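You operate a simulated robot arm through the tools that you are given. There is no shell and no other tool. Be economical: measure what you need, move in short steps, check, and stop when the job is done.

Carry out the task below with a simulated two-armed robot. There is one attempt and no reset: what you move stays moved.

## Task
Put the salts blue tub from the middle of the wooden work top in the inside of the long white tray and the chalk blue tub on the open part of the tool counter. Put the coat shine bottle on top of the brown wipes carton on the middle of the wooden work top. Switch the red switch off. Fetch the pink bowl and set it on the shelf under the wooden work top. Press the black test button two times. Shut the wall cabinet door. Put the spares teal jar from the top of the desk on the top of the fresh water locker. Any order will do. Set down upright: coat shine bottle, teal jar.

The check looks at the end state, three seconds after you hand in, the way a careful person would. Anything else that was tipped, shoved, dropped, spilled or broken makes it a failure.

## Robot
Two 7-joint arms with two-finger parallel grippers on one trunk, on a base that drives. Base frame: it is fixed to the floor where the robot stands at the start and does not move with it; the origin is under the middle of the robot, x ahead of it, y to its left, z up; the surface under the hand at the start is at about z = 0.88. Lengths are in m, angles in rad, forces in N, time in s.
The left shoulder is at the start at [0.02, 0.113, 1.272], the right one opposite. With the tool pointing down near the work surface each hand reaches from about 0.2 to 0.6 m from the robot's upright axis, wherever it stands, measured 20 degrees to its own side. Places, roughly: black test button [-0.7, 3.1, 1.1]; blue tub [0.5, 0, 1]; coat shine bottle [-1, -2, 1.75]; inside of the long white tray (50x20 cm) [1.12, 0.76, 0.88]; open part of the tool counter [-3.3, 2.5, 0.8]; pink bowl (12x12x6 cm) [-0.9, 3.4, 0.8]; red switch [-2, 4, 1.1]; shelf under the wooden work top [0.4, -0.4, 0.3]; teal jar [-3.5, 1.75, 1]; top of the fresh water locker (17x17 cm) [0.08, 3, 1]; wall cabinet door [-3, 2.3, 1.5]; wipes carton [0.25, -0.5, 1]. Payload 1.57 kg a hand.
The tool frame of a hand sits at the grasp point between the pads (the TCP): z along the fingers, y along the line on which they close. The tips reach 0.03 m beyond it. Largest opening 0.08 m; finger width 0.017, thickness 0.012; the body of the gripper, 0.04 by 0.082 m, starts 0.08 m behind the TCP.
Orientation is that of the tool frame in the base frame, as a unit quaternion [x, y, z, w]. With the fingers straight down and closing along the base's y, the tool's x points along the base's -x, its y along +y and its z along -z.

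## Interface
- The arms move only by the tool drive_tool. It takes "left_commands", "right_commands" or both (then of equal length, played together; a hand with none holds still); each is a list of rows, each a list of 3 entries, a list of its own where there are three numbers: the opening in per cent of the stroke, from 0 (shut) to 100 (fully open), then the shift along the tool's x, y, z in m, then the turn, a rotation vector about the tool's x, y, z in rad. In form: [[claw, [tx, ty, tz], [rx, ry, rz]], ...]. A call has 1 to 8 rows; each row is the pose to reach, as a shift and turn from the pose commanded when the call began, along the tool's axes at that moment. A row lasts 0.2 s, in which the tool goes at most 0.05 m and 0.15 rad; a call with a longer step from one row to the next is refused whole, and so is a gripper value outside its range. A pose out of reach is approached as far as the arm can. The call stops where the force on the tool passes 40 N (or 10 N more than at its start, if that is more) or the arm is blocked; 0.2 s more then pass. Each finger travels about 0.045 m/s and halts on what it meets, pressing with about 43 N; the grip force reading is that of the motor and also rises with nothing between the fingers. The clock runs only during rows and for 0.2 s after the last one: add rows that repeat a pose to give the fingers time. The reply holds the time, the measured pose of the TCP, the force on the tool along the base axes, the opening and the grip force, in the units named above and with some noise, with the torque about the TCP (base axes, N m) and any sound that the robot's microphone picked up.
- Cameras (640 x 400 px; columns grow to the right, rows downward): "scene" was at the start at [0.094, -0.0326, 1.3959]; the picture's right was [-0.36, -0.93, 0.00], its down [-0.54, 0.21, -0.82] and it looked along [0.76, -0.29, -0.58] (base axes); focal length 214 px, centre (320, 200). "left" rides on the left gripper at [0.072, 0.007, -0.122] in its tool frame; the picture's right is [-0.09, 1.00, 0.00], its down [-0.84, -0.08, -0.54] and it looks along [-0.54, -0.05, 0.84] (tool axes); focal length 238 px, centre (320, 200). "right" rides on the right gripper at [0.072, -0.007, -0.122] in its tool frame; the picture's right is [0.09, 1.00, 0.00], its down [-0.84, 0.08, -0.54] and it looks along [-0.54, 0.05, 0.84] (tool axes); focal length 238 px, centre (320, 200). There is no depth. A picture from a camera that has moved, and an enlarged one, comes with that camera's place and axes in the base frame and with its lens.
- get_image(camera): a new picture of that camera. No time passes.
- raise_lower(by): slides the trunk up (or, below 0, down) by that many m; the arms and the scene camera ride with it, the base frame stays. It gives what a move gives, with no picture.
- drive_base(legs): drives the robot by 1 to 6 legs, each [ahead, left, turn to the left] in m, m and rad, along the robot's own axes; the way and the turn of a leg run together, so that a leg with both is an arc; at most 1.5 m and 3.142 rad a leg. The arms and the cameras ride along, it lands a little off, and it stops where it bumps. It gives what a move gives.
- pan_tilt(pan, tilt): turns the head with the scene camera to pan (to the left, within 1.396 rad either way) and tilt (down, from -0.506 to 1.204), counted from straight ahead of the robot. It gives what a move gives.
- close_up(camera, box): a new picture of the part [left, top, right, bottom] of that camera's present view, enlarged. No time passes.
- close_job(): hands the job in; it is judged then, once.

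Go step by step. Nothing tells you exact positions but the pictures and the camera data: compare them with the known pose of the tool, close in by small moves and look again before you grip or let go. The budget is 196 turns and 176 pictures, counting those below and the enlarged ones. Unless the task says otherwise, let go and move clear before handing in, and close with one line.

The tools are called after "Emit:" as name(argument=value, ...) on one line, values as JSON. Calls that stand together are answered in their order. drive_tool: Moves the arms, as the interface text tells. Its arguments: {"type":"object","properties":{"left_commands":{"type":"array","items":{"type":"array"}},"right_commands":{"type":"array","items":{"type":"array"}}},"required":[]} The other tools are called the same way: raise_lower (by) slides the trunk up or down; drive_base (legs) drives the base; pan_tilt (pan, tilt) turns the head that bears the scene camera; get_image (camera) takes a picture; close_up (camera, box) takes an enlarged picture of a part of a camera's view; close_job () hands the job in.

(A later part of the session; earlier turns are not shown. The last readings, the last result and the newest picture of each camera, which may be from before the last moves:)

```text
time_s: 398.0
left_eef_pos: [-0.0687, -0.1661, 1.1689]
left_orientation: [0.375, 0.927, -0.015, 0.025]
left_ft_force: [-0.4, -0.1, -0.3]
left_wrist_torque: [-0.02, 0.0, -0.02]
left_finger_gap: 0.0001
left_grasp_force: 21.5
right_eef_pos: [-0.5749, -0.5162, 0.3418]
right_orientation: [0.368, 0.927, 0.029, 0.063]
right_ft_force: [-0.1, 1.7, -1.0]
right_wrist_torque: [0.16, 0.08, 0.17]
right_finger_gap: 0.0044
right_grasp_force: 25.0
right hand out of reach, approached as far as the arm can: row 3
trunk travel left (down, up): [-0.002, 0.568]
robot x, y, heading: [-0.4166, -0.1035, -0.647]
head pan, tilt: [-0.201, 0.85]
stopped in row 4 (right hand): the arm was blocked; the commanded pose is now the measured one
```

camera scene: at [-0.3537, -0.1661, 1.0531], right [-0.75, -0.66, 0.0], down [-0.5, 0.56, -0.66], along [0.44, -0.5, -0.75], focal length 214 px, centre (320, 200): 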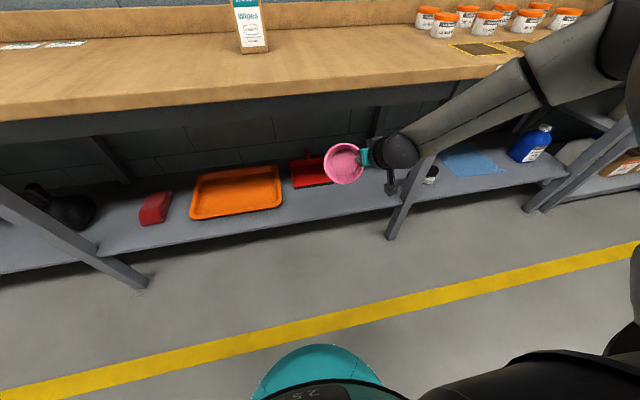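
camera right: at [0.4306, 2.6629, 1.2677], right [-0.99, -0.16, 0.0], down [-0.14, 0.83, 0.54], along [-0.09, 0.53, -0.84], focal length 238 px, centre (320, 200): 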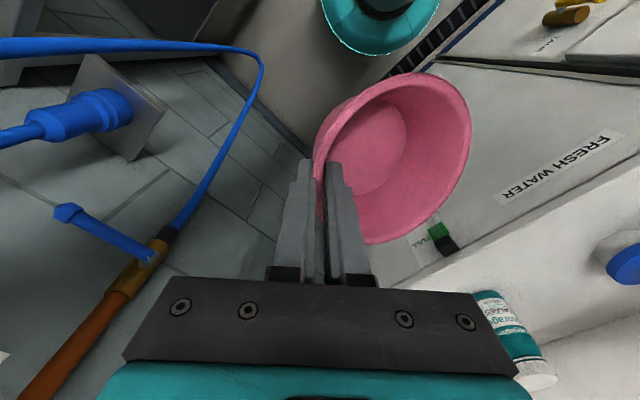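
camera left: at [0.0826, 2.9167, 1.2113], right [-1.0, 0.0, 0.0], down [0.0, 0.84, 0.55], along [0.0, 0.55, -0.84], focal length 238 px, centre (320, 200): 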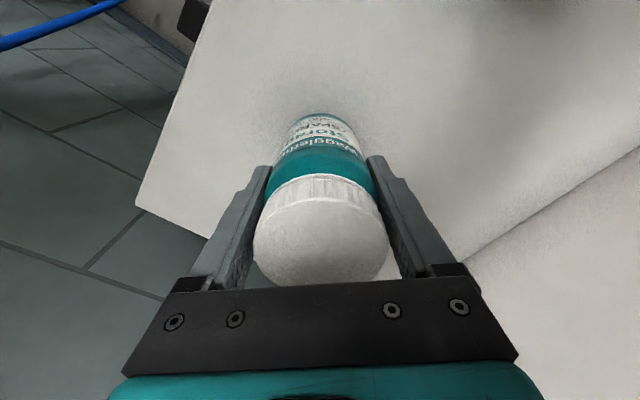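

Down at the side it reaches z≈0.34. The plan is to stand parallel to the table and reach sideways under it with the hand rolled inward, so I'll rehearse that arm pose here in free space.

Emit:
drive_tool(right_commands=[[0, [0, -0.02, -0.04], [0.1, 0, 0]], [0, [0, -0.06, -0.06], [0.2, 0, 0]], [0, [0, -0.1, -0.07], [0.3, 0, 0]], [0, [0, -0.14, -0.07], [0.4, 0, 0]], [0, [0, -0.18, -0.07], [0.5, 0, 0]], [0, [0, -0.2, -0.07], [0.6, 0, 0]], [0, [0, -0.2, -0.07], [0.6, 0, 0]]])

Emit:
pan_tilt(pan=-1.39, tilt=0.75)

Emit:
get_image(camera="scene")

```text
time_s: 399.6
left_eef_pos: [-0.0685, -0.167, 1.1673]
left_orientation: [0.375, 0.927, -0.015, 0.025]
left_ft_force: [-0.3, -0.4, 0.2]
left_wrist_torque: [0.02, -0.01, -0.02]
left_finger_gap: 0.0001
left_grasp_force: 21.2
right_eef_pos: [-0.7216, -0.6629, 0.3895]
right_orientation: [0.37, 0.894, -0.247, -0.049]
right_ft_force: [-0.5, 0.7, -1.1]
right_wrist_torque: [0.01, 0.05, -0.02]
right_finger_gap: 0.0041
right_grasp_force: 24.5
trunk travel left (down, up): [-0.002, 0.568]
robot x, y, heading: [-0.4146, -0.1018, -0.647]
head pan, tilt: [-0.201, 0.85]
```

```text
time_s: 401.0
left_eef_pos: [-0.0671, -0.1664, 1.1684]
left_orientation: [0.375, 0.927, -0.014, 0.026]
left_ft_force: [0.7, 0.5, -0.6]
left_wrist_torque: [-0.01, -0.02, -0.02]
left_finger_gap: 0.0001
left_grasp_force: 21.4
right_eef_pos: [-0.7212, -0.6625, 0.3896]
right_orientation: [0.37, 0.894, -0.248, -0.049]
right_ft_force: [-0.3, -0.6, -0.6]
right_wrist_torque: [-0.05, -0.02, 0.02]
right_finger_gap: 0.0042
right_grasp_force: 25.0
trunk travel left (down, up): [-0.002, 0.568]
robot x, y, heading: [-0.415, -0.1039, -0.65]
head pan, tilt: [-1.389, 0.75]
```

```text
27 pictures are left
camera scene: at [-0.4425, -0.1816, 1.0611], right [-0.89, 0.45, 0.0], down [0.31, 0.61, -0.73], along [-0.33, -0.65, -0.68], focal length 214 px, centre (320, 200)
```

scene: 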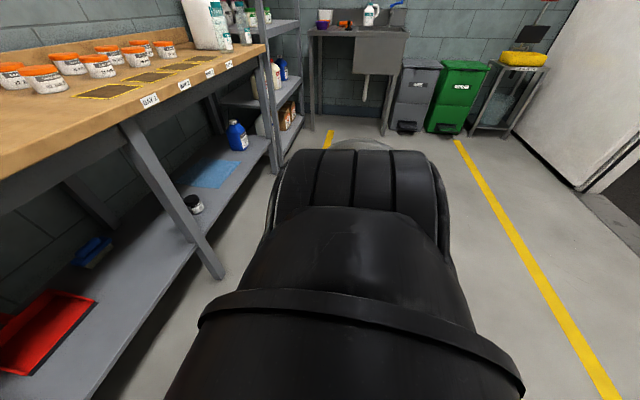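

The pose is reachable with the arm staying low and outside. I'll raise the hand slightly, back off, turn parallel to the table and sidle in.

Emit:
drive_tool(right_commands=[[0, [-0.004, -0.02, -0.035], [0, 0, 0]], [0, [-0.009, -0.043, -0.078], [0, 0, 0]]])

Emit:
drive_base(legs=[[-0.38, 0, 0], [0, 0, 1.572], [-0.42, 0, 0], [0, -0.35, 0]])

Emit:
get_image(camera="right")

```text
time_s: 401.6
left_eef_pos: [-0.0678, -0.1681, 1.1691]
left_orientation: [0.375, 0.927, -0.014, 0.025]
left_ft_force: [-0.1, -0.7, -0.3]
left_wrist_torque: [0.0, 0.03, 0.0]
left_finger_gap: 0.0
left_grasp_force: 21.2
right_eef_pos: [-0.7233, -0.6643, 0.4815]
right_orientation: [0.371, 0.894, -0.247, -0.049]
right_ft_force: [-0.9, 0.9, -1.5]
right_wrist_torque: [-0.04, 0.08, 0.02]
right_finger_gap: 0.0043
right_grasp_force: 24.8
trunk travel left (down, up): [-0.002, 0.568]
robot x, y, heading: [-0.4146, -0.1022, -0.651]
head pan, tilt: [-1.389, 0.75]
```

```text
time_s: 411.9
left_eef_pos: [-0.6127, -0.0595, 1.1676]
left_orientation: [-0.395, 0.918, 0.007, 0.028]
left_ft_force: [0.0, -0.5, -0.7]
left_wrist_torque: [0.01, 0.05, 0.01]
left_finger_gap: 0.0
left_grasp_force: 21.2
right_eef_pos: [-0.1077, -0.7113, 0.4823]
right_orientation: [-0.375, 0.892, -0.209, 0.142]
right_ft_force: [-0.2, 0.3, -0.7]
right_wrist_torque: [0.03, -0.04, 0.02]
right_finger_gap: 0.0046
right_grasp_force: 24.8
trunk travel left (down, up): [-0.002, 0.568]
robot x, y, heading: [-0.6708, -0.4088, 0.934]
head pan, tilt: [-1.389, 0.75]
```

```text
26 pictures are left
camera right: at [-0.204, -0.7353, 0.5853], right [-0.67, 0.56, -0.48], down [0.3, 0.8, 0.52], along [0.68, 0.2, -0.71], focal length 238 px, centre (320, 200)
```

right: 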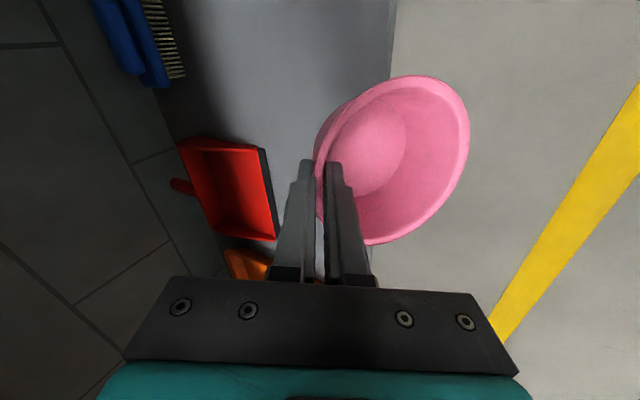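

The bowl is just outside the shelf edge; the dustpan's front edge is at v≈-0.55, so there's room. I'll sidle in 0.11 m and lower toward the shelf.

Emit:
drive_base(legs=[[-0.03, -0.115, 0]])

Emit:
get_image(camera="right")

```text
time_s: 413.0
left_eef_pos: [-0.5756, -0.1137, 1.1675]
left_orientation: [-0.396, 0.918, 0.003, 0.031]
left_ft_force: [-0.2, -0.3, 0.2]
left_wrist_torque: [0.03, 0.01, -0.03]
left_finger_gap: 0.0002
left_grasp_force: 21.0
right_eef_pos: [-0.0727, -0.7488, 0.4811]
right_orientation: [-0.379, 0.894, -0.192, 0.141]
right_ft_force: [0.5, 0.7, -1.8]
right_wrist_torque: [-0.04, 0.04, 0.03]
right_finger_gap: 0.0044
right_grasp_force: 24.7
trunk travel left (down, up): [-0.002, 0.568]
robot x, y, heading: [-0.6277, -0.4689, 0.935]
head pan, tilt: [-1.389, 0.75]
stopped in leg 1: the robot was blocked; the commanded pose is now the measured one
```

```text
25 pictures are left
camera right: at [-0.1679, -0.7777, 0.584], right [-0.68, 0.57, -0.46], down [0.3, 0.79, 0.53], along [0.67, 0.23, -0.71], focal length 238 px, centre (320, 200)
```

right: 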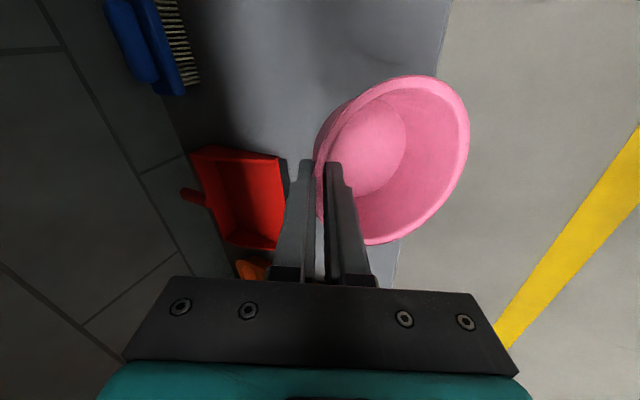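

Something (likely the upper arm) met the table edge. I'll extend the hand itself 7 cm further in, with a bit more roll.

Emit:
drive_tool(right_commands=[[0, [-0.002, -0.015, 0.008], [0.05, 0, 0]], [0, [-0.004, -0.031, 0.016], [0.1, 0, 0]], [0, [-0.005, -0.047, 0.024], [0.15, 0, 0]], [0, [-0.0065, -0.062, 0.032], [0.2, 0, 0]], [0, [-0.0065, -0.062, 0.032], [0.2, 0, 0]]])

Emit:
get_image(camera="right")

```text
time_s: 414.2
left_eef_pos: [-0.5631, -0.1216, 1.1683]
left_orientation: [-0.397, 0.917, 0.008, 0.028]
left_ft_force: [0.0, -0.2, -0.5]
left_wrist_torque: [0.01, 0.0, 0.02]
left_finger_gap: 0.0002
left_grasp_force: 20.7
right_eef_pos: [-0.011, -0.799, 0.4728]
right_orientation: [-0.363, 0.873, -0.277, 0.173]
right_ft_force: [0.7, 0.2, -1.2]
right_wrist_torque: [0.0, 0.02, 0.03]
right_finger_gap: 0.0044
right_grasp_force: 24.9
trunk travel left (down, up): [-0.002, 0.568]
robot x, y, heading: [-0.6257, -0.4652, 0.938]
head pan, tilt: [-1.389, 0.75]
```

```text
24 pictures are left
camera right: at [-0.12, -0.8119, 0.5647], right [-0.6, 0.51, -0.62], down [0.25, 0.85, 0.46], along [0.76, 0.12, -0.64], focal length 238 px, centre (320, 200)
```

right: 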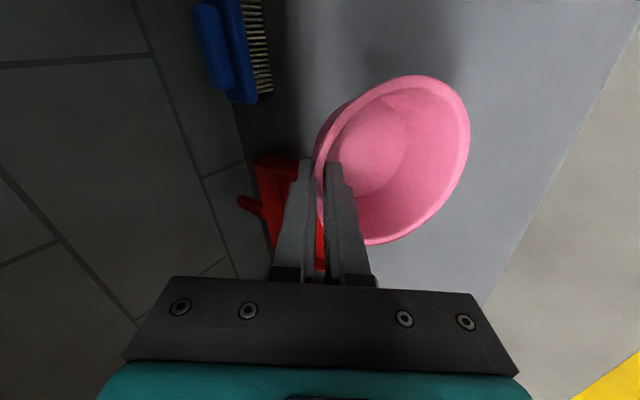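

Now well inside the shelf. I'll lower slowly until the bowl touches.

Emit:
drive_tool(right_commands=[[0, [0.002, 0.012, 0.016], [0, 0, 0]], [0, [0.004, 0.021, 0.028], [0, 0, 0]], [0, [0.005, 0.028, 0.036], [0, 0, 0]], [0, [0.006, 0.034, 0.044], [0, 0, 0]], [0, [0.007, 0.04, 0.052], [0, 0, 0]], [0, [0.008, 0.046, 0.06], [0, 0, 0]], [0, [0.009, 0.052, 0.068], [0, 0, 0]]])

Emit:
get_image(camera="right")

```text
time_s: 415.4
left_eef_pos: [-0.5638, -0.1204, 1.1675]
left_orientation: [-0.398, 0.917, 0.007, 0.028]
left_ft_force: [0.4, -0.9, 0.2]
left_wrist_torque: [-0.01, -0.02, -0.02]
left_finger_gap: 0.0002
left_grasp_force: 21.4
right_eef_pos: [-0.0027, -0.8071, 0.4216]
right_orientation: [-0.358, 0.869, -0.291, 0.18]
right_ft_force: [-0.9, 1.2, 14.2]
right_wrist_torque: [0.41, 0.63, 0.01]
right_finger_gap: 0.0063
right_grasp_force: 26.2
trunk travel left (down, up): [-0.002, 0.568]
robot x, y, heading: [-0.6271, -0.4666, 0.938]
head pan, tilt: [-1.389, 0.75]
stopped in row 5 (right hand): the force on the tool passed its limit at 43 N (the readings are from after the stop); the commanded pose is now the measured one
```

```text
23 pictures are left
camera right: at [-0.1143, -0.8169, 0.5117], right [-0.58, 0.51, -0.64], down [0.25, 0.86, 0.45], along [0.78, 0.1, -0.62], focal length 238 px, centre (320, 200)
```

right: 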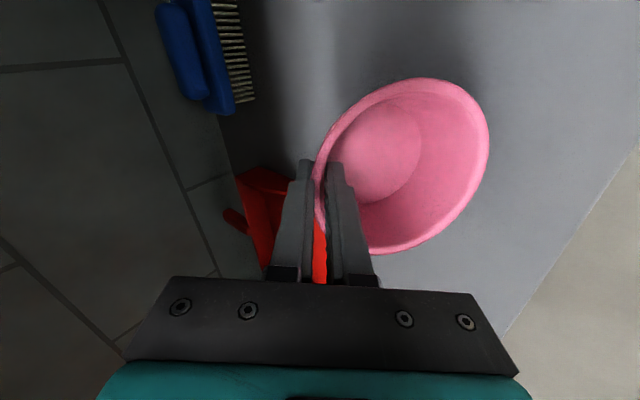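

The bowl's lower edge rests on the shelf. I'll level it partly by unrolling about that edge.

Emit:
drive_tool(right_commands=[[0, [0, -0.003, 0.008], [-0.1, 0, 0]], [0, [0, -0.006, 0.018], [-0.2, 0, 0]], [0, [-0.001, -0.0085, 0.028], [-0.3, 0, 0]], [0, [-0.001, -0.0085, 0.028], [-0.3, 0, 0]]])

Emit:
get_image(camera="right")

```text
time_s: 416.4
left_eef_pos: [-0.5629, -0.1209, 1.1673]
left_orientation: [-0.396, 0.918, 0.008, 0.028]
left_ft_force: [0.1, -0.7, 0.2]
left_wrist_torque: [-0.03, -0.01, 0.05]
left_finger_gap: 0.0
left_grasp_force: 21.2
right_eef_pos: [-0.0321, -0.7855, 0.4427]
right_orientation: [-0.383, 0.903, -0.151, 0.12]
right_ft_force: [0.1, 0.3, -1.6]
right_wrist_torque: [-0.03, -0.05, -0.02]
right_finger_gap: 0.0046
right_grasp_force: 25.0
right hand out of reach, approached as far as the arm can: row 1, 2, 3, 4
trunk travel left (down, up): [-0.002, 0.568]
robot x, y, heading: [-0.6267, -0.4684, 0.938]
head pan, tilt: [-1.389, 0.75]
```

```text
22 pictures are left
camera right: at [-0.1192, -0.8207, 0.5507], right [-0.72, 0.59, -0.37], down [0.33, 0.76, 0.56], along [0.61, 0.27, -0.74], focal length 238 px, centre (320, 200)
```

right: 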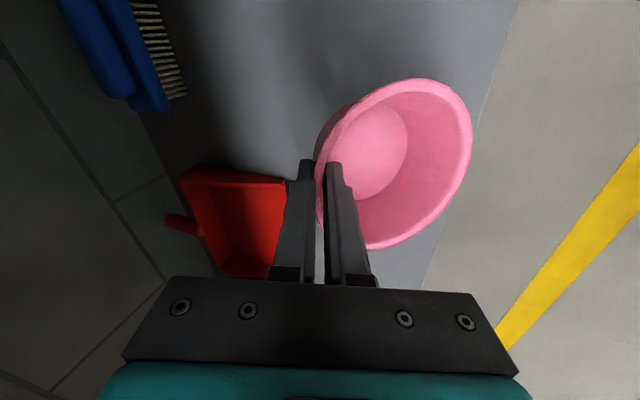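

That unrolled pose can't reach down. I'll return to the previous contact pose and release there; the bowl will settle gently onto its base.

Emit:
drive_tool(right_commands=[[0, [-0.001, -0.009, 0.011], [0.1, 0, 0]], [0, [-0.001, -0.018, 0.022], [0.2, 0, 0]], [0, [-0.002, -0.026, 0.033], [0.27, 0, 0]], [0, [-0.002, -0.024, 0.037], [0.27, 0, 0]]])

Emit:
drive_tool(right_commands=[[15, [0, 0, 0], [0, 0, 0]], [30, [0, 0, 0], [0, 0, 0]], [45, [0, 0, 0], [0, 0, 0]], [45, [0, 0, 0], [0, 0, 0]], [45, [0, 0, 0], [0, 0, 0]]])

Emit:
get_image(camera="right")

```text
time_s: 417.4
left_eef_pos: [-0.5637, -0.1204, 1.1683]
left_orientation: [-0.396, 0.918, 0.008, 0.028]
left_ft_force: [0.2, -0.1, 0.2]
left_wrist_torque: [-0.01, 0.02, 0.01]
left_finger_gap: 0.0001
left_grasp_force: 21.4
right_eef_pos: [0.0017, -0.8122, 0.4238]
right_orientation: [-0.361, 0.874, -0.276, 0.173]
right_ft_force: [1.5, 0.0, 2.1]
right_wrist_torque: [0.09, -0.04, -0.01]
right_finger_gap: 0.0047
right_grasp_force: 25.2
trunk travel left (down, up): [-0.002, 0.568]
robot x, y, heading: [-0.6288, -0.466, 0.937]
head pan, tilt: [-1.389, 0.75]
```

```text
time_s: 418.6
left_eef_pos: [-0.5643, -0.1223, 1.1676]
left_orientation: [-0.397, 0.917, 0.008, 0.029]
left_ft_force: [-0.4, 0.0, 0.2]
left_wrist_torque: [0.0, 0.04, 0.0]
left_finger_gap: 0.0001
left_grasp_force: 21.4
right_eef_pos: [0.0019, -0.8128, 0.4244]
right_orientation: [-0.361, 0.874, -0.275, 0.173]
right_ft_force: [-0.1, -0.4, 0.1]
right_wrist_torque: [0.01, -0.03, 0.02]
right_finger_gap: 0.0362
right_grasp_force: 0.1
trunk travel left (down, up): [-0.002, 0.568]
robot x, y, heading: [-0.6276, -0.4705, 0.942]
head pan, tilt: [-1.389, 0.75]
```

```text
21 pictures are left
camera right: at [-0.1062, -0.8242, 0.5163], right [-0.6, 0.52, -0.61], down [0.26, 0.85, 0.47], along [0.76, 0.12, -0.64], focal length 238 px, centre (320, 200)
```

right: 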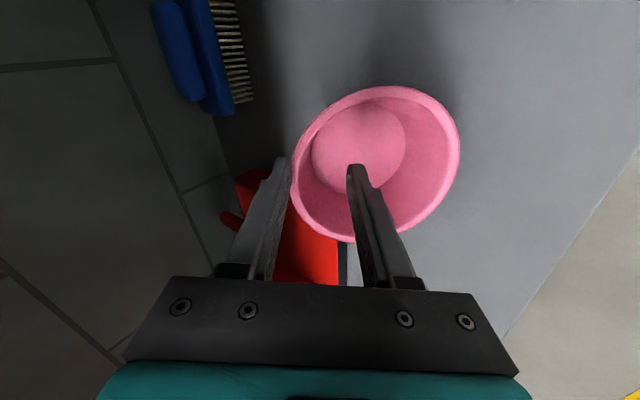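

The bowl has settled on the shelf. I'll lift the fingers straight up out of it, then withdraw outward with the base.

Emit:
drive_tool(right_commands=[[45, [-0.003, -0.018, -0.024], [0, 0, 0]], [45, [-0.006, -0.036, -0.047], [0, 0, 0]], [45, [-0.009, -0.054, -0.071], [0, 0, 0]]])

Emit:
drive_base(legs=[[0, 0.4, 0]])

Emit:
get_image(camera="right")

```text
time_s: 419.6
left_eef_pos: [-0.5646, -0.1199, 1.1694]
left_orientation: [-0.398, 0.917, 0.007, 0.027]
left_ft_force: [0.2, 0.8, -0.2]
left_wrist_torque: [-0.02, 0.0, 0.0]
left_finger_gap: 0.0002
left_grasp_force: 21.3
right_eef_pos: [-0.0353, -0.7805, 0.4628]
right_orientation: [-0.37, 0.886, -0.236, 0.149]
right_ft_force: [-0.7, 0.1, 0.2]
right_wrist_torque: [-0.04, -0.02, 0.0]
right_finger_gap: 0.036
right_grasp_force: 0.0
trunk travel left (down, up): [-0.002, 0.568]
robot x, y, heading: [-0.6268, -0.4658, 0.934]
head pan, tilt: [-1.389, 0.75]
stopped in row 3 (right hand): the arm was blocked; the commanded pose is now the measured one
```

```text
time_s: 422.2
left_eef_pos: [-0.8974, 0.1203, 1.1689]
left_orientation: [-0.399, 0.916, 0.009, 0.028]
left_ft_force: [0.5, -0.1, 0.1]
left_wrist_torque: [-0.02, 0.03, 0.0]
left_finger_gap: 0.0
left_grasp_force: 20.5
right_eef_pos: [-0.3639, -0.5355, 0.4615]
right_orientation: [-0.372, 0.886, -0.234, 0.15]
right_ft_force: [0.0, 0.3, 0.2]
right_wrist_torque: [-0.01, 0.0, -0.01]
right_finger_gap: 0.036
right_grasp_force: 0.0
trunk travel left (down, up): [-0.002, 0.568]
robot x, y, heading: [-0.961, -0.2276, 0.946]
head pan, tilt: [-1.389, 0.75]
```

```text
20 pictures are left
camera right: at [-0.4642, -0.5556, 0.5617], right [-0.65, 0.54, -0.53], down [0.28, 0.82, 0.49], along [0.71, 0.17, -0.69], focal length 238 px, centre (320, 200)
```

right: 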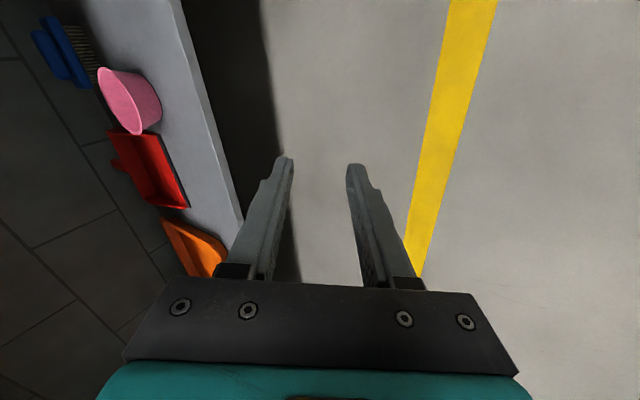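

Emit:
close_up(camera="right", box=[20, 20, 260, 200])

```text
2.22 times, centred on (140, 110) of right
camera zoom: at [-0.4642, -0.5556, 0.5617], right [-0.65, 0.54, -0.53], down [0.28, 0.82, 0.49], along [0.71, 0.17, -0.69], focal length 530 px, centre (720, 400)
```

zoom: 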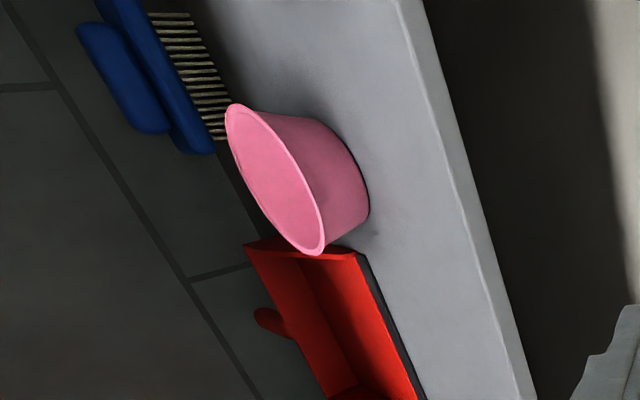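

The bowl stands upright on the shelf. Last item: the coat shine bottle on the tall grey rack. I'll raise the trunk, drive over and read the labels.

Emit:
raise_lower(by=0.5)

Emit:
drive_tool(right_commands=[[45, [0.0, 0.045, -0.02], [-0.09, 0, 0]], [45, [0.0, 0.09, -0.04], [-0.18, 0, 0]], [45, [-0.02, 0.13, -0.06], [-0.27, 0, 0]], [45, [-0.05, 0.17, -0.08], [-0.36, 0, 0]], [60, [-0.09, 0.2, -0.1], [-0.45, 0, 0]], [80, [-0.13, 0.22, -0.12], [-0.5, 0, 0]], [100, [-0.17, 0.23, -0.14], [-0.5, 0, 0]], [100, [-0.2, 0.24, -0.16], [-0.5, 0, 0]]])

Emit:
drive_base(legs=[[0, 0, -1.594], [0.0, -1.4, 0]])

Emit:
pan_tilt(pan=0.0, tilt=0.0)

Emit:
get_image(camera="scene")

```text
refused: 0.5 is not a number from -0.4 to 0.4
```

```text
refused: row 4 steps farther than a row can; nothing moved
```

```text
time_s: 431.5
left_eef_pos: [-1.3154, -1.2298, 1.1673]
left_orientation: [0.374, 0.927, -0.013, 0.024]
left_ft_force: [-0.4, -0.1, 0.2]
left_wrist_torque: [-0.02, -0.02, -0.02]
left_finger_gap: 0.0002
left_grasp_force: 21.2
right_eef_pos: [-1.9777, -1.7448, 0.4575]
right_orientation: [0.373, 0.888, -0.262, -0.059]
right_ft_force: [1.7, 1.8, -1.2]
right_wrist_torque: [0.07, -0.07, 0.03]
right_finger_gap: 0.0335
right_grasp_force: 0.1
trunk travel left (down, up): [-0.002, 0.568]
robot x, y, heading: [-1.6627, -1.1593, -0.653]
head pan, tilt: [-1.389, 0.75]
stopped in leg 2: the force on the tool passed its limit at 109 N (the readings are from after the stop); the commanded pose is now the measured one
```

```text
time_s: 433.0
left_eef_pos: [-1.3149, -1.2289, 1.1684]
left_orientation: [0.375, 0.927, -0.013, 0.027]
left_ft_force: [0.8, 0.4, -0.2]
left_wrist_torque: [-0.01, 0.0, -0.03]
left_finger_gap: 0.0002
left_grasp_force: 20.9
right_eef_pos: [-1.9783, -1.7453, 0.4588]
right_orientation: [0.372, 0.888, -0.264, -0.06]
right_ft_force: [1.9, 3.5, -2.3]
right_wrist_torque: [0.12, -0.08, -0.04]
right_finger_gap: 0.0313
right_grasp_force: 0.0
trunk travel left (down, up): [-0.002, 0.568]
robot x, y, heading: [-1.6624, -1.1613, -0.652]
head pan, tilt: [0.0, 0.0]
```

```text
18 pictures are left
camera scene: at [-1.5799, -1.2236, 1.1292], right [-0.6, -0.8, 0.0], down [0.0, 0.0, -1.0], along [0.8, -0.6, 0.0], focal length 214 px, centre (320, 200)
```

scene: 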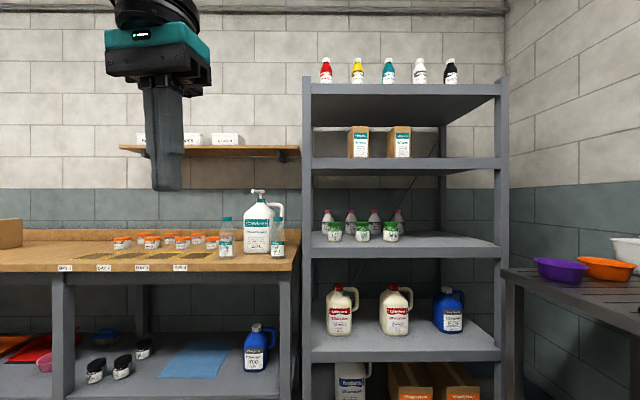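

The low right hand bumped something at the side. I'll back off left, bring the hand up, then check what it touched.

Emit:
drive_base(legs=[[0, 0.3, 0]])

Emit:
pan_tilt(pan=-1.1, tilt=0.35)

Emit:
get_image(camera="scene")

Emit:
close_up(camera="scene", box=[60, 130, 300, 330])

```text
time_s: 435.0
left_eef_pos: [-1.1326, -0.9882, 1.1681]
left_orientation: [0.374, 0.927, -0.013, 0.026]
left_ft_force: [-0.1, 0.4, 1.2]
left_wrist_torque: [0.01, -0.03, 0.01]
left_finger_gap: 0.0001
left_grasp_force: 21.1
right_eef_pos: [-1.7976, -1.5072, 0.4592]
right_orientation: [0.372, 0.888, -0.265, -0.06]
right_ft_force: [0.4, 0.2, -0.6]
right_wrist_torque: [0.04, 0.0, 0.01]
right_finger_gap: 0.0362
right_grasp_force: 0.1
trunk travel left (down, up): [-0.002, 0.568]
robot x, y, heading: [-1.4818, -0.923, -0.643]
head pan, tilt: [0.0, 0.0]
```

```text
time_s: 436.4
left_eef_pos: [-1.1341, -0.9883, 1.1682]
left_orientation: [0.374, 0.927, -0.013, 0.025]
left_ft_force: [-0.9, 0.1, -0.5]
left_wrist_torque: [-0.03, -0.02, -0.03]
left_finger_gap: 0.0001
left_grasp_force: 21.0
right_eef_pos: [-1.7974, -1.507, 0.4592]
right_orientation: [0.372, 0.888, -0.265, -0.06]
right_ft_force: [0.3, 0.7, -0.1]
right_wrist_torque: [0.02, 0.03, -0.01]
right_finger_gap: 0.0359
right_grasp_force: 0.1
trunk travel left (down, up): [-0.002, 0.568]
robot x, y, heading: [-1.4815, -0.9234, -0.642]
head pan, tilt: [-1.1, 0.351]
```

```text
17 pictures are left
camera scene: at [-1.4871, -1.0214, 1.0968], right [-0.99, 0.17, 0.0], down [0.06, 0.34, -0.94], along [-0.16, -0.93, -0.34], focal length 214 px, centre (320, 200)
```

scene: 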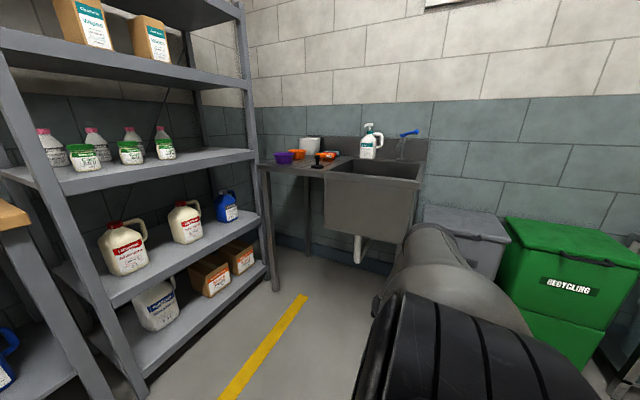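

```text
2.00 times, centred on (180, 230) of scene
camera zoom: at [-1.4871, -1.0214, 1.0968], right [-0.99, 0.17, 0.0], down [0.06, 0.34, -0.94], along [-0.16, -0.93, -0.34], focal length 429 px, centre (600, 140)
```

zoom: 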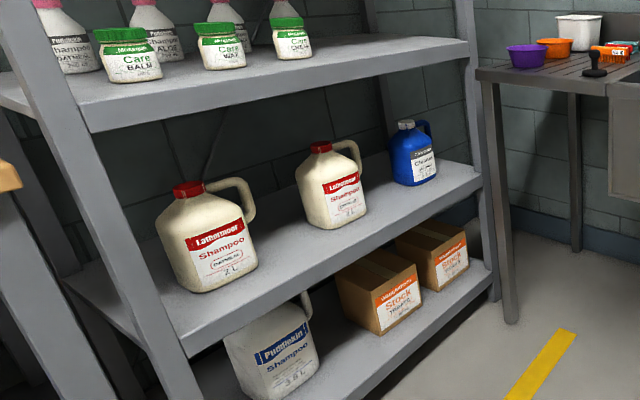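

Everything there still stands as before. I'll raise the trunk and bring the right arm back in front, then face the rack's top shelf.

Emit:
raise_lower(by=0.4)

Emit:
drive_tool(right_commands=[[30, [-0.01, 0.035, -0.02], [-0.08, 0, 0]], [0, [-0.03, 0.07, -0.04], [-0.16, 0, 0]], [0, [-0.05, 0.1, -0.06], [-0.24, 0, 0]], [0, [-0.08, 0.13, -0.08], [-0.32, 0, 0]], [0, [-0.11, 0.16, -0.09], [-0.4, 0, 0]], [0, [-0.14, 0.19, -0.1], [-0.48, 0, 0]], [0, [-0.17, 0.22, -0.11], [-0.5, 0, 0]], [0, [-0.2, 0.25, -0.12], [-0.5, 0, 0]]])

Emit:
raise_lower(by=0.165)

Emit:
pan_tilt(pan=-0.25, tilt=0.0)

Emit:
close_up(camera="scene", box=[180, 60, 460, 260])

```text
time_s: 440.2
left_eef_pos: [-1.134, -0.9887, 1.568]
left_orientation: [0.374, 0.927, -0.013, 0.025]
left_ft_force: [0.0, 0.5, -0.3]
left_wrist_torque: [0.01, -0.03, 0.05]
left_finger_gap: 0.0
left_grasp_force: 20.9
right_eef_pos: [-1.7966, -1.5071, 0.8579]
right_orientation: [0.371, 0.888, -0.265, -0.059]
right_ft_force: [-0.9, 0.8, 0.1]
right_wrist_torque: [-0.02, 0.01, -0.02]
right_finger_gap: 0.0357
right_grasp_force: 0.1
trunk travel left (down, up): [-0.402, 0.168]
robot x, y, heading: [-1.4822, -0.924, -0.64]
head pan, tilt: [-1.1, 0.351]
```

```text
time_s: 442.0
left_eef_pos: [-1.1335, -0.9881, 1.5674]
left_orientation: [0.374, 0.927, -0.013, 0.025]
left_ft_force: [0.4, -0.2, 0.1]
left_wrist_torque: [-0.01, 0.02, 0.03]
left_finger_gap: 0.0001
left_grasp_force: 21.5
right_eef_pos: [-1.4618, -1.4468, 0.8544]
right_orientation: [0.375, 0.926, -0.035, 0.033]
right_ft_force: [0.1, 0.0, -0.1]
right_wrist_torque: [0.01, -0.02, -0.02]
right_finger_gap: 0.0
right_grasp_force: 21.8
trunk travel left (down, up): [-0.402, 0.168]
robot x, y, heading: [-1.4843, -0.9222, -0.644]
head pan, tilt: [-1.1, 0.351]
```

```text
time_s: 443.9
left_eef_pos: [-1.1352, -0.9882, 1.7338]
left_orientation: [0.374, 0.927, -0.013, 0.025]
left_ft_force: [0.1, -0.4, -0.2]
left_wrist_torque: [-0.01, 0.01, 0.02]
left_finger_gap: 0.0
left_grasp_force: 21.4
right_eef_pos: [-1.4623, -1.4471, 1.0171]
right_orientation: [0.376, 0.925, -0.036, 0.034]
right_ft_force: [0.2, 0.3, -1.1]
right_wrist_torque: [-0.03, -0.02, 0.02]
right_finger_gap: 0.0
right_grasp_force: 21.5
trunk travel left (down, up): [-0.567, 0.003]
robot x, y, heading: [-1.4766, -0.9239, -0.647]
head pan, tilt: [-1.1, 0.351]
```

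```text
time_s: 445.0
left_eef_pos: [-1.1348, -0.9888, 1.7337]
left_orientation: [0.374, 0.927, -0.013, 0.026]
left_ft_force: [0.1, -0.5, 0.9]
left_wrist_torque: [0.03, -0.04, 0.0]
left_finger_gap: 0.0001
left_grasp_force: 21.6
right_eef_pos: [-1.463, -1.4476, 1.0176]
right_orientation: [0.375, 0.926, -0.036, 0.035]
right_ft_force: [0.6, 0.3, -0.3]
right_wrist_torque: [0.03, 0.0, 0.02]
right_finger_gap: 0.0001
right_grasp_force: 21.1
trunk travel left (down, up): [-0.567, 0.003]
robot x, y, heading: [-1.4842, -0.9229, -0.643]
head pan, tilt: [-0.25, 0.0]
```

```text
2.00 times, centred on (320, 160) of scene
camera zoom: at [-1.4148, -0.9999, 1.6942], right [-0.78, -0.63, 0.0], down [0.0, 0.0, -1.0], along [0.63, -0.78, 0.0], focal length 429 px, centre (320, 280)
```

zoom: 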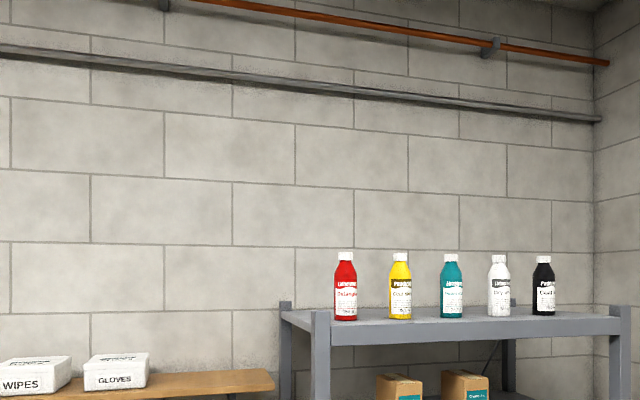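

Emit:
close_up(camera="scene", box=[325, 172, 440, 232])

```text
5.57 times, centred on (382, 202) of scene
camera zoom: at [-1.4148, -0.9999, 1.6942], right [-0.78, -0.63, 0.0], down [0.0, 0.0, -1.0], along [0.63, -0.78, 0.0], focal length 1194 px, centre (-28, 189)
```

zoom: 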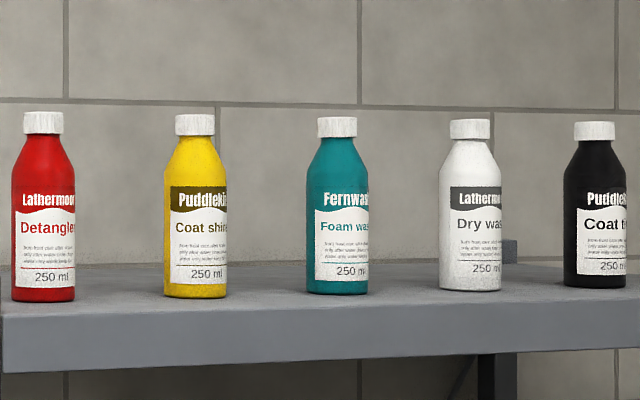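

Coat shine is the yellow bottle, at about (-0.90, -1.96), base z≈1.60. I'll tuck the right hand and pitch the left hand forward, ready to grip the bottle's body.

Emit:
drive_tool(left_commands=[[30, [-0.015, 0, 0], [-0.0084, -0.1357, -0.0164]], [70, [-0.03, 0, 0], [-0.0169, -0.2714, -0.0329]], [100, [-0.045, 0, 0], [-0.0253, -0.4071, -0.0493]], [100, [-0.06, 0, 0], [-0.0337, -0.5429, -0.0657]], [100, [-0.075, 0, 0], [-0.0421, -0.6786, -0.0821]], [100, [-0.09, 0, 0], [-0.0506, -0.8143, -0.0986]], [100, [-0.1, 0, 0], [-0.059, -0.95, -0.115]], [100, [-0.1, 0, 0], [-0.059, -0.95, -0.115]]], right_commands=[[0, [0.015, 0.03, -0.02], [0, 0, 0]], [0, [0.03, 0.06, -0.04], [0, 0, 0]], [0, [0.045, 0.09, -0.06], [0, 0, 0]], [0, [0.06, 0.12, -0.08], [0, 0, 0]], [0, [0.075, 0.15, -0.1], [0, 0, 0]], [0, [0.09, 0.18, -0.12], [0, 0, 0]], [0, [0.105, 0.21, -0.13], [0, 0, 0]], [0, [0.12, 0.23, -0.14], [0, 0, 0]]])

Emit:
drive_base(legs=[[0, -0.6, 0]])

Emit:
get_image(camera="left")

```text
time_s: 446.8
left_eef_pos: [-1.0625, -1.0594, 1.7394]
left_orientation: [0.274, 0.831, -0.159, 0.457]
left_ft_force: [-0.1, 0.8, -0.1]
left_wrist_torque: [0.0, 0.0, 0.02]
left_finger_gap: 0.0803
left_grasp_force: 0.1
right_eef_pos: [-1.3962, -1.1879, 1.1355]
right_orientation: [0.375, 0.926, -0.037, 0.035]
right_ft_force: [0.2, -0.5, -0.3]
right_wrist_torque: [-0.01, 0.0, -0.01]
right_finger_gap: 0.0003
right_grasp_force: 21.2
trunk travel left (down, up): [-0.567, 0.003]
robot x, y, heading: [-1.4823, -0.9241, -0.645]
head pan, tilt: [-0.25, 0.0]
```

```text
time_s: 450.2
left_eef_pos: [-1.4258, -1.5416, 1.7397]
left_orientation: [0.276, 0.831, -0.159, 0.455]
left_ft_force: [-0.3, -0.2, 0.2]
left_wrist_torque: [-0.01, 0.0, 0.03]
left_finger_gap: 0.08
left_grasp_force: 0.0
right_eef_pos: [-1.76, -1.6679, 1.1354]
right_orientation: [0.377, 0.925, -0.037, 0.035]
right_ft_force: [0.0, 0.2, -0.1]
right_wrist_torque: [0.02, 0.01, -0.01]
right_finger_gap: 0.0
right_grasp_force: 20.9
trunk travel left (down, up): [-0.567, 0.003]
robot x, y, heading: [-1.8439, -1.4031, -0.654]
head pan, tilt: [-0.25, 0.0]
```

```text
13 pictures are left
camera left: at [-1.5349, -1.4502, 1.7431], right [0.64, 0.76, 0.07], down [-0.05, -0.04, 1.0], along [0.77, -0.64, 0.01], focal length 238 px, centre (320, 200)
```

left: 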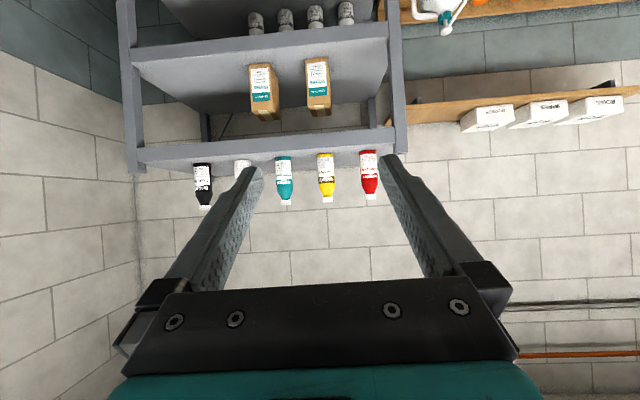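

The yellow bottle is dead ahead, 0.67 m from the TCP. I'll drive forward 0.5 m, lower to grip height and check.

Emit:
drive_base(legs=[[0.5, 0, 0.006]])

Emit:
drive_tool(left_commands=[[100, [0.036, 0.0, 0.023], [0, 0, 0]], [100, [0.072, 0.001, 0.045], [0, 0, 0]]])

Emit:
get_image(camera="left")

```text
time_s: 453.1
left_eef_pos: [-1.0385, -1.8333, 1.7389]
left_orientation: [0.275, 0.832, -0.159, 0.456]
left_ft_force: [-0.2, -0.8, -0.6]
left_wrist_torque: [-0.02, -0.03, -0.03]
left_finger_gap: 0.0801
left_grasp_force: 0.1
right_eef_pos: [-1.3704, -1.9627, 1.1355]
right_orientation: [0.376, 0.925, -0.036, 0.034]
right_ft_force: [0.6, 0.0, 0.2]
right_wrist_torque: [0.03, 0.0, -0.02]
right_finger_gap: 0.0
right_grasp_force: 21.4
trunk travel left (down, up): [-0.567, 0.003]
robot x, y, heading: [-1.4568, -1.6957, -0.647]
head pan, tilt: [-0.25, 0.0]
```

```text
time_s: 453.7
left_eef_pos: [-1.0398, -1.8317, 1.6572]
left_orientation: [0.274, 0.832, -0.159, 0.456]
left_ft_force: [0.6, -0.1, -0.2]
left_wrist_torque: [0.03, 0.03, -0.03]
left_finger_gap: 0.0803
left_grasp_force: 0.2
right_eef_pos: [-1.3695, -1.9621, 1.1361]
right_orientation: [0.377, 0.925, -0.037, 0.034]
right_ft_force: [-0.3, -0.2, -0.7]
right_wrist_torque: [-0.01, 0.0, -0.01]
right_finger_gap: 0.0
right_grasp_force: 21.0
trunk travel left (down, up): [-0.567, 0.003]
robot x, y, heading: [-1.4554, -1.6969, -0.652]
head pan, tilt: [-0.25, 0.0]
```

```text
12 pictures are left
camera left: at [-1.1478, -1.7416, 1.6605], right [0.64, 0.77, 0.06], down [-0.05, -0.04, 1.0], along [0.77, -0.64, 0.01], focal length 238 px, centre (320, 200)
```

left: 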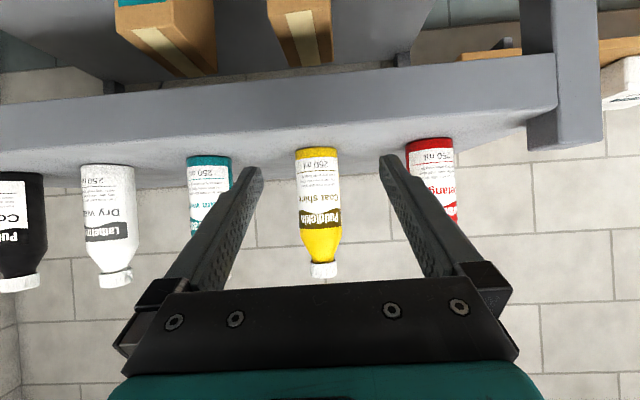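

The bottle is centred between the fingers, needing only 12 mm sideways. I'll advance 0.19 m to straddle it.

Emit:
drive_tool(left_commands=[[100, [-0.0, -0.012, 0.0], [0, 0, 0]], [100, [-0.02, -0.012, 0.032], [0, 0, 0]], [100, [-0.0405, -0.012, 0.064], [0, 0, 0]], [100, [-0.061, -0.012, 0.096], [0, 0, 0]], [100, [-0.081, -0.012, 0.128], [0, 0, 0]], [100, [-0.1015, -0.012, 0.16], [0, 0, 0]]])

Emit:
get_image(camera="left")

```text
time_s: 455.1
left_eef_pos: [-0.8939, -1.9557, 1.6543]
left_orientation: [0.275, 0.832, -0.158, 0.455]
left_ft_force: [0.4, 0.6, -0.7]
left_wrist_torque: [-0.01, -0.07, 0.04]
left_finger_gap: 0.0799
left_grasp_force: 0.0
right_eef_pos: [-1.3701, -1.9629, 1.1356]
right_orientation: [0.376, 0.925, -0.036, 0.034]
right_ft_force: [-0.3, 0.1, -0.8]
right_wrist_torque: [0.0, 0.0, 0.01]
right_finger_gap: 0.0001
right_grasp_force: 21.4
trunk travel left (down, up): [-0.567, 0.003]
robot x, y, heading: [-1.4537, -1.6955, -0.649]
head pan, tilt: [-0.25, 0.0]
```

```text
11 pictures are left
camera left: at [-1.0025, -1.8658, 1.6572], right [0.64, 0.77, 0.07], down [-0.05, -0.05, 1.0], along [0.77, -0.64, 0.01], focal length 238 px, centre (320, 200)
```

left: 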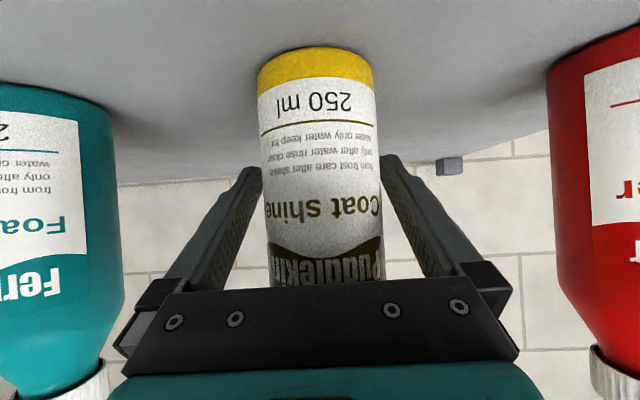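

The bottle is between the fingers. I'll ease back 6 mm to centre it, close, and lift.

Emit:
drive_tool(left_commands=[[100, [0.0037, 0, -0.006], [0, 0, 0]], [50, [0.0037, 0, -0.006], [0, 0, 0]], [20, [0.0037, 0, -0.006], [0, 0, 0]], [20, [0.0037, 0, -0.006], [0, 0, 0]], [20, [0.0037, 0, -0.006], [0, 0, 0]], [20, [0.0037, 0, -0.006], [0, 0, 0]], [20, [-0.022, 0, -0.022], [0, 0, 0]], [20, [-0.047, -0.001, -0.038], [0, 0, 0]]])

Emit:
get_image(camera="left")

```text
time_s: 456.9
left_eef_pos: [-0.9005, -1.9509, 1.7143]
left_orientation: [0.275, 0.832, -0.158, 0.456]
left_ft_force: [0.4, -0.5, -2.4]
left_wrist_torque: [-0.02, -0.03, -0.01]
left_finger_gap: 0.0526
left_grasp_force: 43.3
right_eef_pos: [-1.3702, -1.9622, 1.1347]
right_orientation: [0.376, 0.925, -0.037, 0.035]
right_ft_force: [0.7, 0.6, -0.5]
right_wrist_torque: [0.02, 0.0, 0.01]
right_finger_gap: 0.0
right_grasp_force: 20.7
trunk travel left (down, up): [-0.567, 0.003]
robot x, y, heading: [-1.456, -1.6986, -0.644]
head pan, tilt: [-0.25, 0.0]
```

```text
10 pictures are left
camera left: at [-1.0106, -1.8609, 1.7183], right [0.64, 0.77, 0.07], down [-0.05, -0.05, 1.0], along [0.77, -0.64, 0.01], focal length 238 px, centre (320, 200)
```

left: 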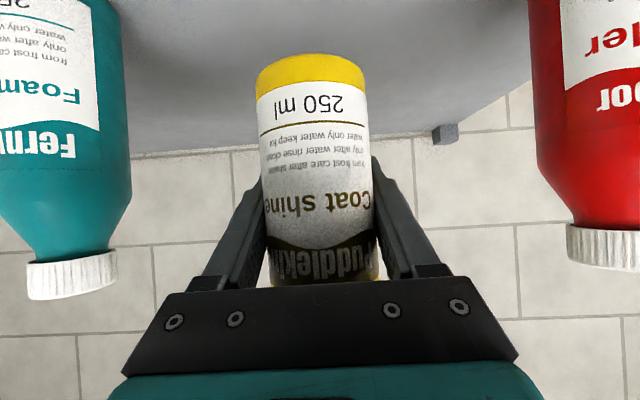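

The bottle is held. I'll back out from the rack, lower the trunk, raise the right hand clear of table height, and drive left to the carton.

Emit:
drive_base(legs=[[-0.5, 0, 0]])

Emit:
raise_lower(by=-0.4)

Emit:
drive_tool(right_commands=[[0, [0.0, 0, -0.045], [0, 0, 0]], [0, [0, 0, -0.09], [0, 0, 0]], [0, [0, 0, -0.135], [0, 0, 0]], [0, [0, 0, -0.18], [0, 0, 0]], [0, [0, 0, -0.225], [0, 0, 0]], [0, [0, 0, -0.27], [0, 0, 0]], [0, [0, 0, -0.315], [0, 0, 0]], [0, [0, 0, -0.36], [0, 0, 0]]])

Emit:
drive_base(legs=[[0, 1.0, 0], [0, 0.8, 0]])

Emit:
pan_tilt(pan=0.1, tilt=0.5)

Emit:
get_image(camera="scene")

```text
time_s: 459.9
left_eef_pos: [-1.304, -1.6502, 1.7136]
left_orientation: [0.278, 0.831, -0.16, 0.455]
left_ft_force: [0.6, 0.2, -2.3]
left_wrist_torque: [-0.02, -0.02, 0.0]
left_finger_gap: 0.0525
left_grasp_force: 43.4
right_eef_pos: [-1.7723, -1.6572, 1.1353]
right_orientation: [0.38, 0.924, -0.036, 0.034]
right_ft_force: [0.2, 0.4, 0.1]
right_wrist_torque: [0.0, -0.01, 0.0]
right_finger_gap: 0.0
right_grasp_force: 21.4
trunk travel left (down, up): [-0.567, 0.003]
robot x, y, heading: [-1.8566, -1.3921, -0.659]
head pan, tilt: [-0.25, 0.0]
```

```text
time_s: 463.7
left_eef_pos: [-1.3029, -1.6505, 1.3142]
left_orientation: [0.277, 0.831, -0.16, 0.455]
left_ft_force: [0.4, -0.7, -1.9]
left_wrist_torque: [-0.04, -0.05, -0.02]
left_finger_gap: 0.0527
left_grasp_force: 43.1
right_eef_pos: [-1.7719, -1.6577, 0.7356]
right_orientation: [0.379, 0.924, -0.037, 0.034]
right_ft_force: [-0.2, 0.5, -0.4]
right_wrist_torque: [0.0, 0.02, -0.01]
right_finger_gap: 0.0
right_grasp_force: 21.0
trunk travel left (down, up): [-0.167, 0.403]
robot x, y, heading: [-1.8562, -1.39, -0.658]
head pan, tilt: [-0.25, 0.0]
```

```text
time_s: 465.5
left_eef_pos: [-1.304, -1.6518, 1.3136]
left_orientation: [0.278, 0.831, -0.16, 0.455]
left_ft_force: [-0.2, 0.0, -2.9]
left_wrist_torque: [-0.06, -0.05, -0.02]
left_finger_gap: 0.0523
left_grasp_force: 43.4
right_eef_pos: [-1.7872, -1.6238, 1.0945]
right_orientation: [0.38, 0.924, -0.037, 0.034]
right_ft_force: [-0.5, -0.8, -0.6]
right_wrist_torque: [0.0, -0.02, -0.01]
right_finger_gap: 0.0002
right_grasp_force: 20.9
right hand out of reach, approached as far as the arm can: row 1, 2, 3, 4, 5, 6, 7
trunk travel left (down, up): [-0.167, 0.403]
robot x, y, heading: [-1.8561, -1.3893, -0.657]
head pan, tilt: [-0.25, 0.0]
```

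```text
time_s: 474.5
left_eef_pos: [-0.2033, -0.2521, 1.3141]
left_orientation: [0.279, 0.831, -0.16, 0.455]
left_ft_force: [-0.3, 0.9, -3.3]
left_wrist_torque: [-0.03, -0.06, -0.04]
left_finger_gap: 0.0525
left_grasp_force: 43.1
right_eef_pos: [-0.6876, -0.2253, 1.0939]
right_orientation: [0.38, 0.924, -0.037, 0.034]
right_ft_force: [-1.2, 0.6, -0.1]
right_wrist_torque: [0.04, 0.01, 0.01]
right_finger_gap: 0.0003
right_grasp_force: 21.4
trunk travel left (down, up): [-0.167, 0.403]
robot x, y, heading: [-0.7543, 0.0067, -0.653]
head pan, tilt: [-0.25, 0.0]
```

```text
time_s: 475.4
left_eef_pos: [-0.2034, -0.2522, 1.3132]
left_orientation: [0.278, 0.83, -0.16, 0.456]
left_ft_force: [-0.4, -0.3, -2.6]
left_wrist_torque: [-0.04, -0.05, 0.0]
left_finger_gap: 0.0527
left_grasp_force: 42.7
right_eef_pos: [-0.6872, -0.2266, 1.0948]
right_orientation: [0.38, 0.924, -0.037, 0.034]
right_ft_force: [-0.8, -0.4, 0.5]
right_wrist_torque: [0.01, -0.04, 0.03]
right_finger_gap: 0.0
right_grasp_force: 20.9
trunk travel left (down, up): [-0.167, 0.403]
robot x, y, heading: [-0.7536, 0.0083, -0.654]
head pan, tilt: [0.099, 0.499]
```

```text
9 pictures are left
camera scene: at [-0.668, -0.0486, 1.2481], right [-0.53, -0.85, 0.0], down [-0.41, 0.25, -0.88], along [0.75, -0.46, -0.48], focal length 214 px, centre (320, 200)
```

scene: 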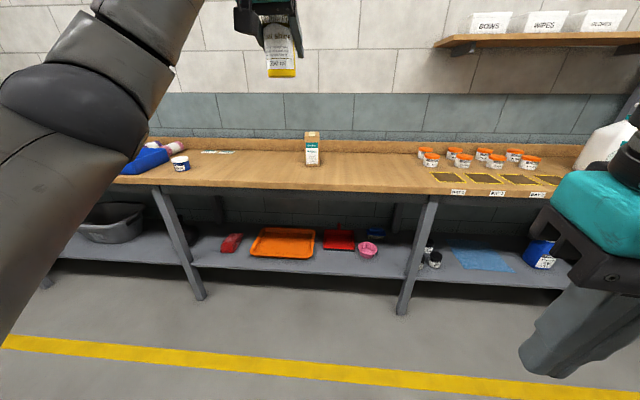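

The carton is at about (0.275, -0.59), top z≈1.025; the bottle must go 0.585 m forward and 0.02 m left. I'll drive most of it, lower the trunk partly and check from both cameras.

Emit:
drive_base(legs=[[0.5, 0.022, 0]])

Emit:
raise_lower(by=-0.13)

Emit:
pan_tilt(pan=0.15, tilt=0.6)

Emit:
get_image(camera="left")

Emit:
get_image(camera="scene")

```text
time_s: 478.4
left_eef_pos: [0.2037, -0.5403, 1.3128]
left_orientation: [0.279, 0.83, -0.161, 0.455]
left_ft_force: [0.1, 0.0, -2.1]
left_wrist_torque: [-0.04, -0.03, 0.0]
left_finger_gap: 0.0525
left_grasp_force: 43.0
right_eef_pos: [-0.2802, -0.5114, 1.0934]
right_orientation: [0.38, 0.923, -0.037, 0.034]
right_ft_force: [0.7, 0.0, -0.5]
right_wrist_torque: [0.02, 0.01, -0.01]
right_finger_gap: 0.0
right_grasp_force: 21.5
trunk travel left (down, up): [-0.167, 0.403]
robot x, y, heading: [-0.3446, -0.2796, -0.656]
head pan, tilt: [0.099, 0.499]
```

```text
time_s: 479.9
left_eef_pos: [0.202, -0.5404, 1.1836]
left_orientation: [0.279, 0.83, -0.161, 0.455]
left_ft_force: [0.3, 0.5, -2.3]
left_wrist_torque: [-0.03, -0.05, -0.02]
left_finger_gap: 0.0526
left_grasp_force: 42.5
right_eef_pos: [-0.2813, -0.512, 0.9636]
right_orientation: [0.381, 0.923, -0.038, 0.034]
right_ft_force: [0.0, -0.5, 0.2]
right_wrist_torque: [0.0, 0.02, 0.04]
right_finger_gap: 0.0
right_grasp_force: 21.5
trunk travel left (down, up): [-0.037, 0.533]
robot x, y, heading: [-0.3461, -0.275, -0.655]
head pan, tilt: [0.099, 0.499]
```

```text
time_s: 480.6
left_eef_pos: [0.2036, -0.5398, 1.1836]
left_orientation: [0.279, 0.83, -0.161, 0.454]
left_ft_force: [0.4, -0.1, -2.7]
left_wrist_torque: [-0.02, -0.01, 0.0]
left_finger_gap: 0.0522
left_grasp_force: 42.9
right_eef_pos: [-0.2806, -0.5119, 0.9643]
right_orientation: [0.381, 0.923, -0.038, 0.034]
right_ft_force: [0.6, 0.0, -0.1]
right_wrist_torque: [0.05, 0.0, -0.04]
right_finger_gap: 0.0002
right_grasp_force: 20.9
trunk travel left (down, up): [-0.037, 0.533]
robot x, y, heading: [-0.3472, -0.282, -0.657]
head pan, tilt: [0.15, 0.6]
```

```text
8 pictures are left
camera left: at [0.0954, -0.4486, 1.188], right [0.65, 0.76, 0.06], down [-0.05, -0.04, 1.0], along [0.76, -0.65, 0.01], focal length 238 px, centre (320, 200)
```

left: 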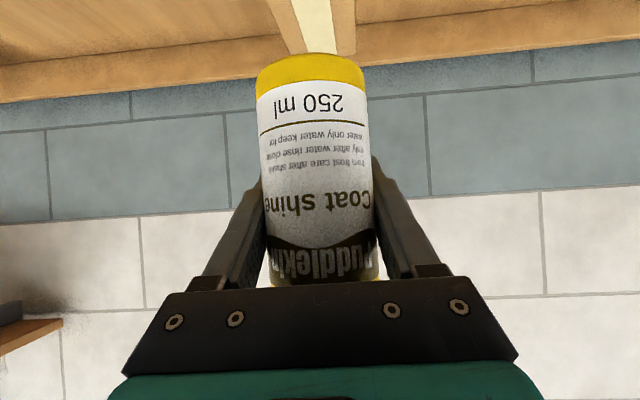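

```text
7 pictures are left
camera scene: at [-0.2611, -0.3301, 1.109], right [-0.49, -0.87, 0.0], down [-0.49, 0.27, -0.83], along [0.72, -0.4, -0.56], focal length 214 px, centre (320, 200)
```

scene: 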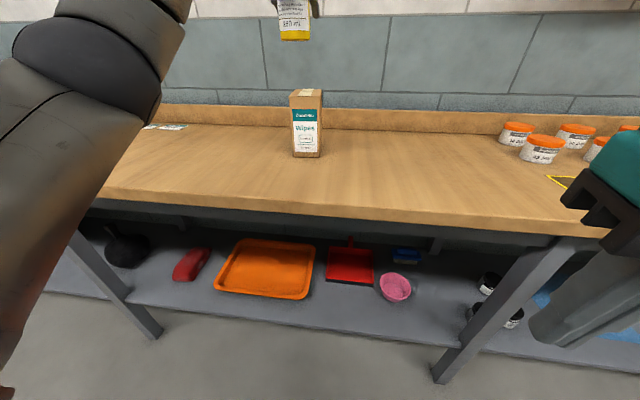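

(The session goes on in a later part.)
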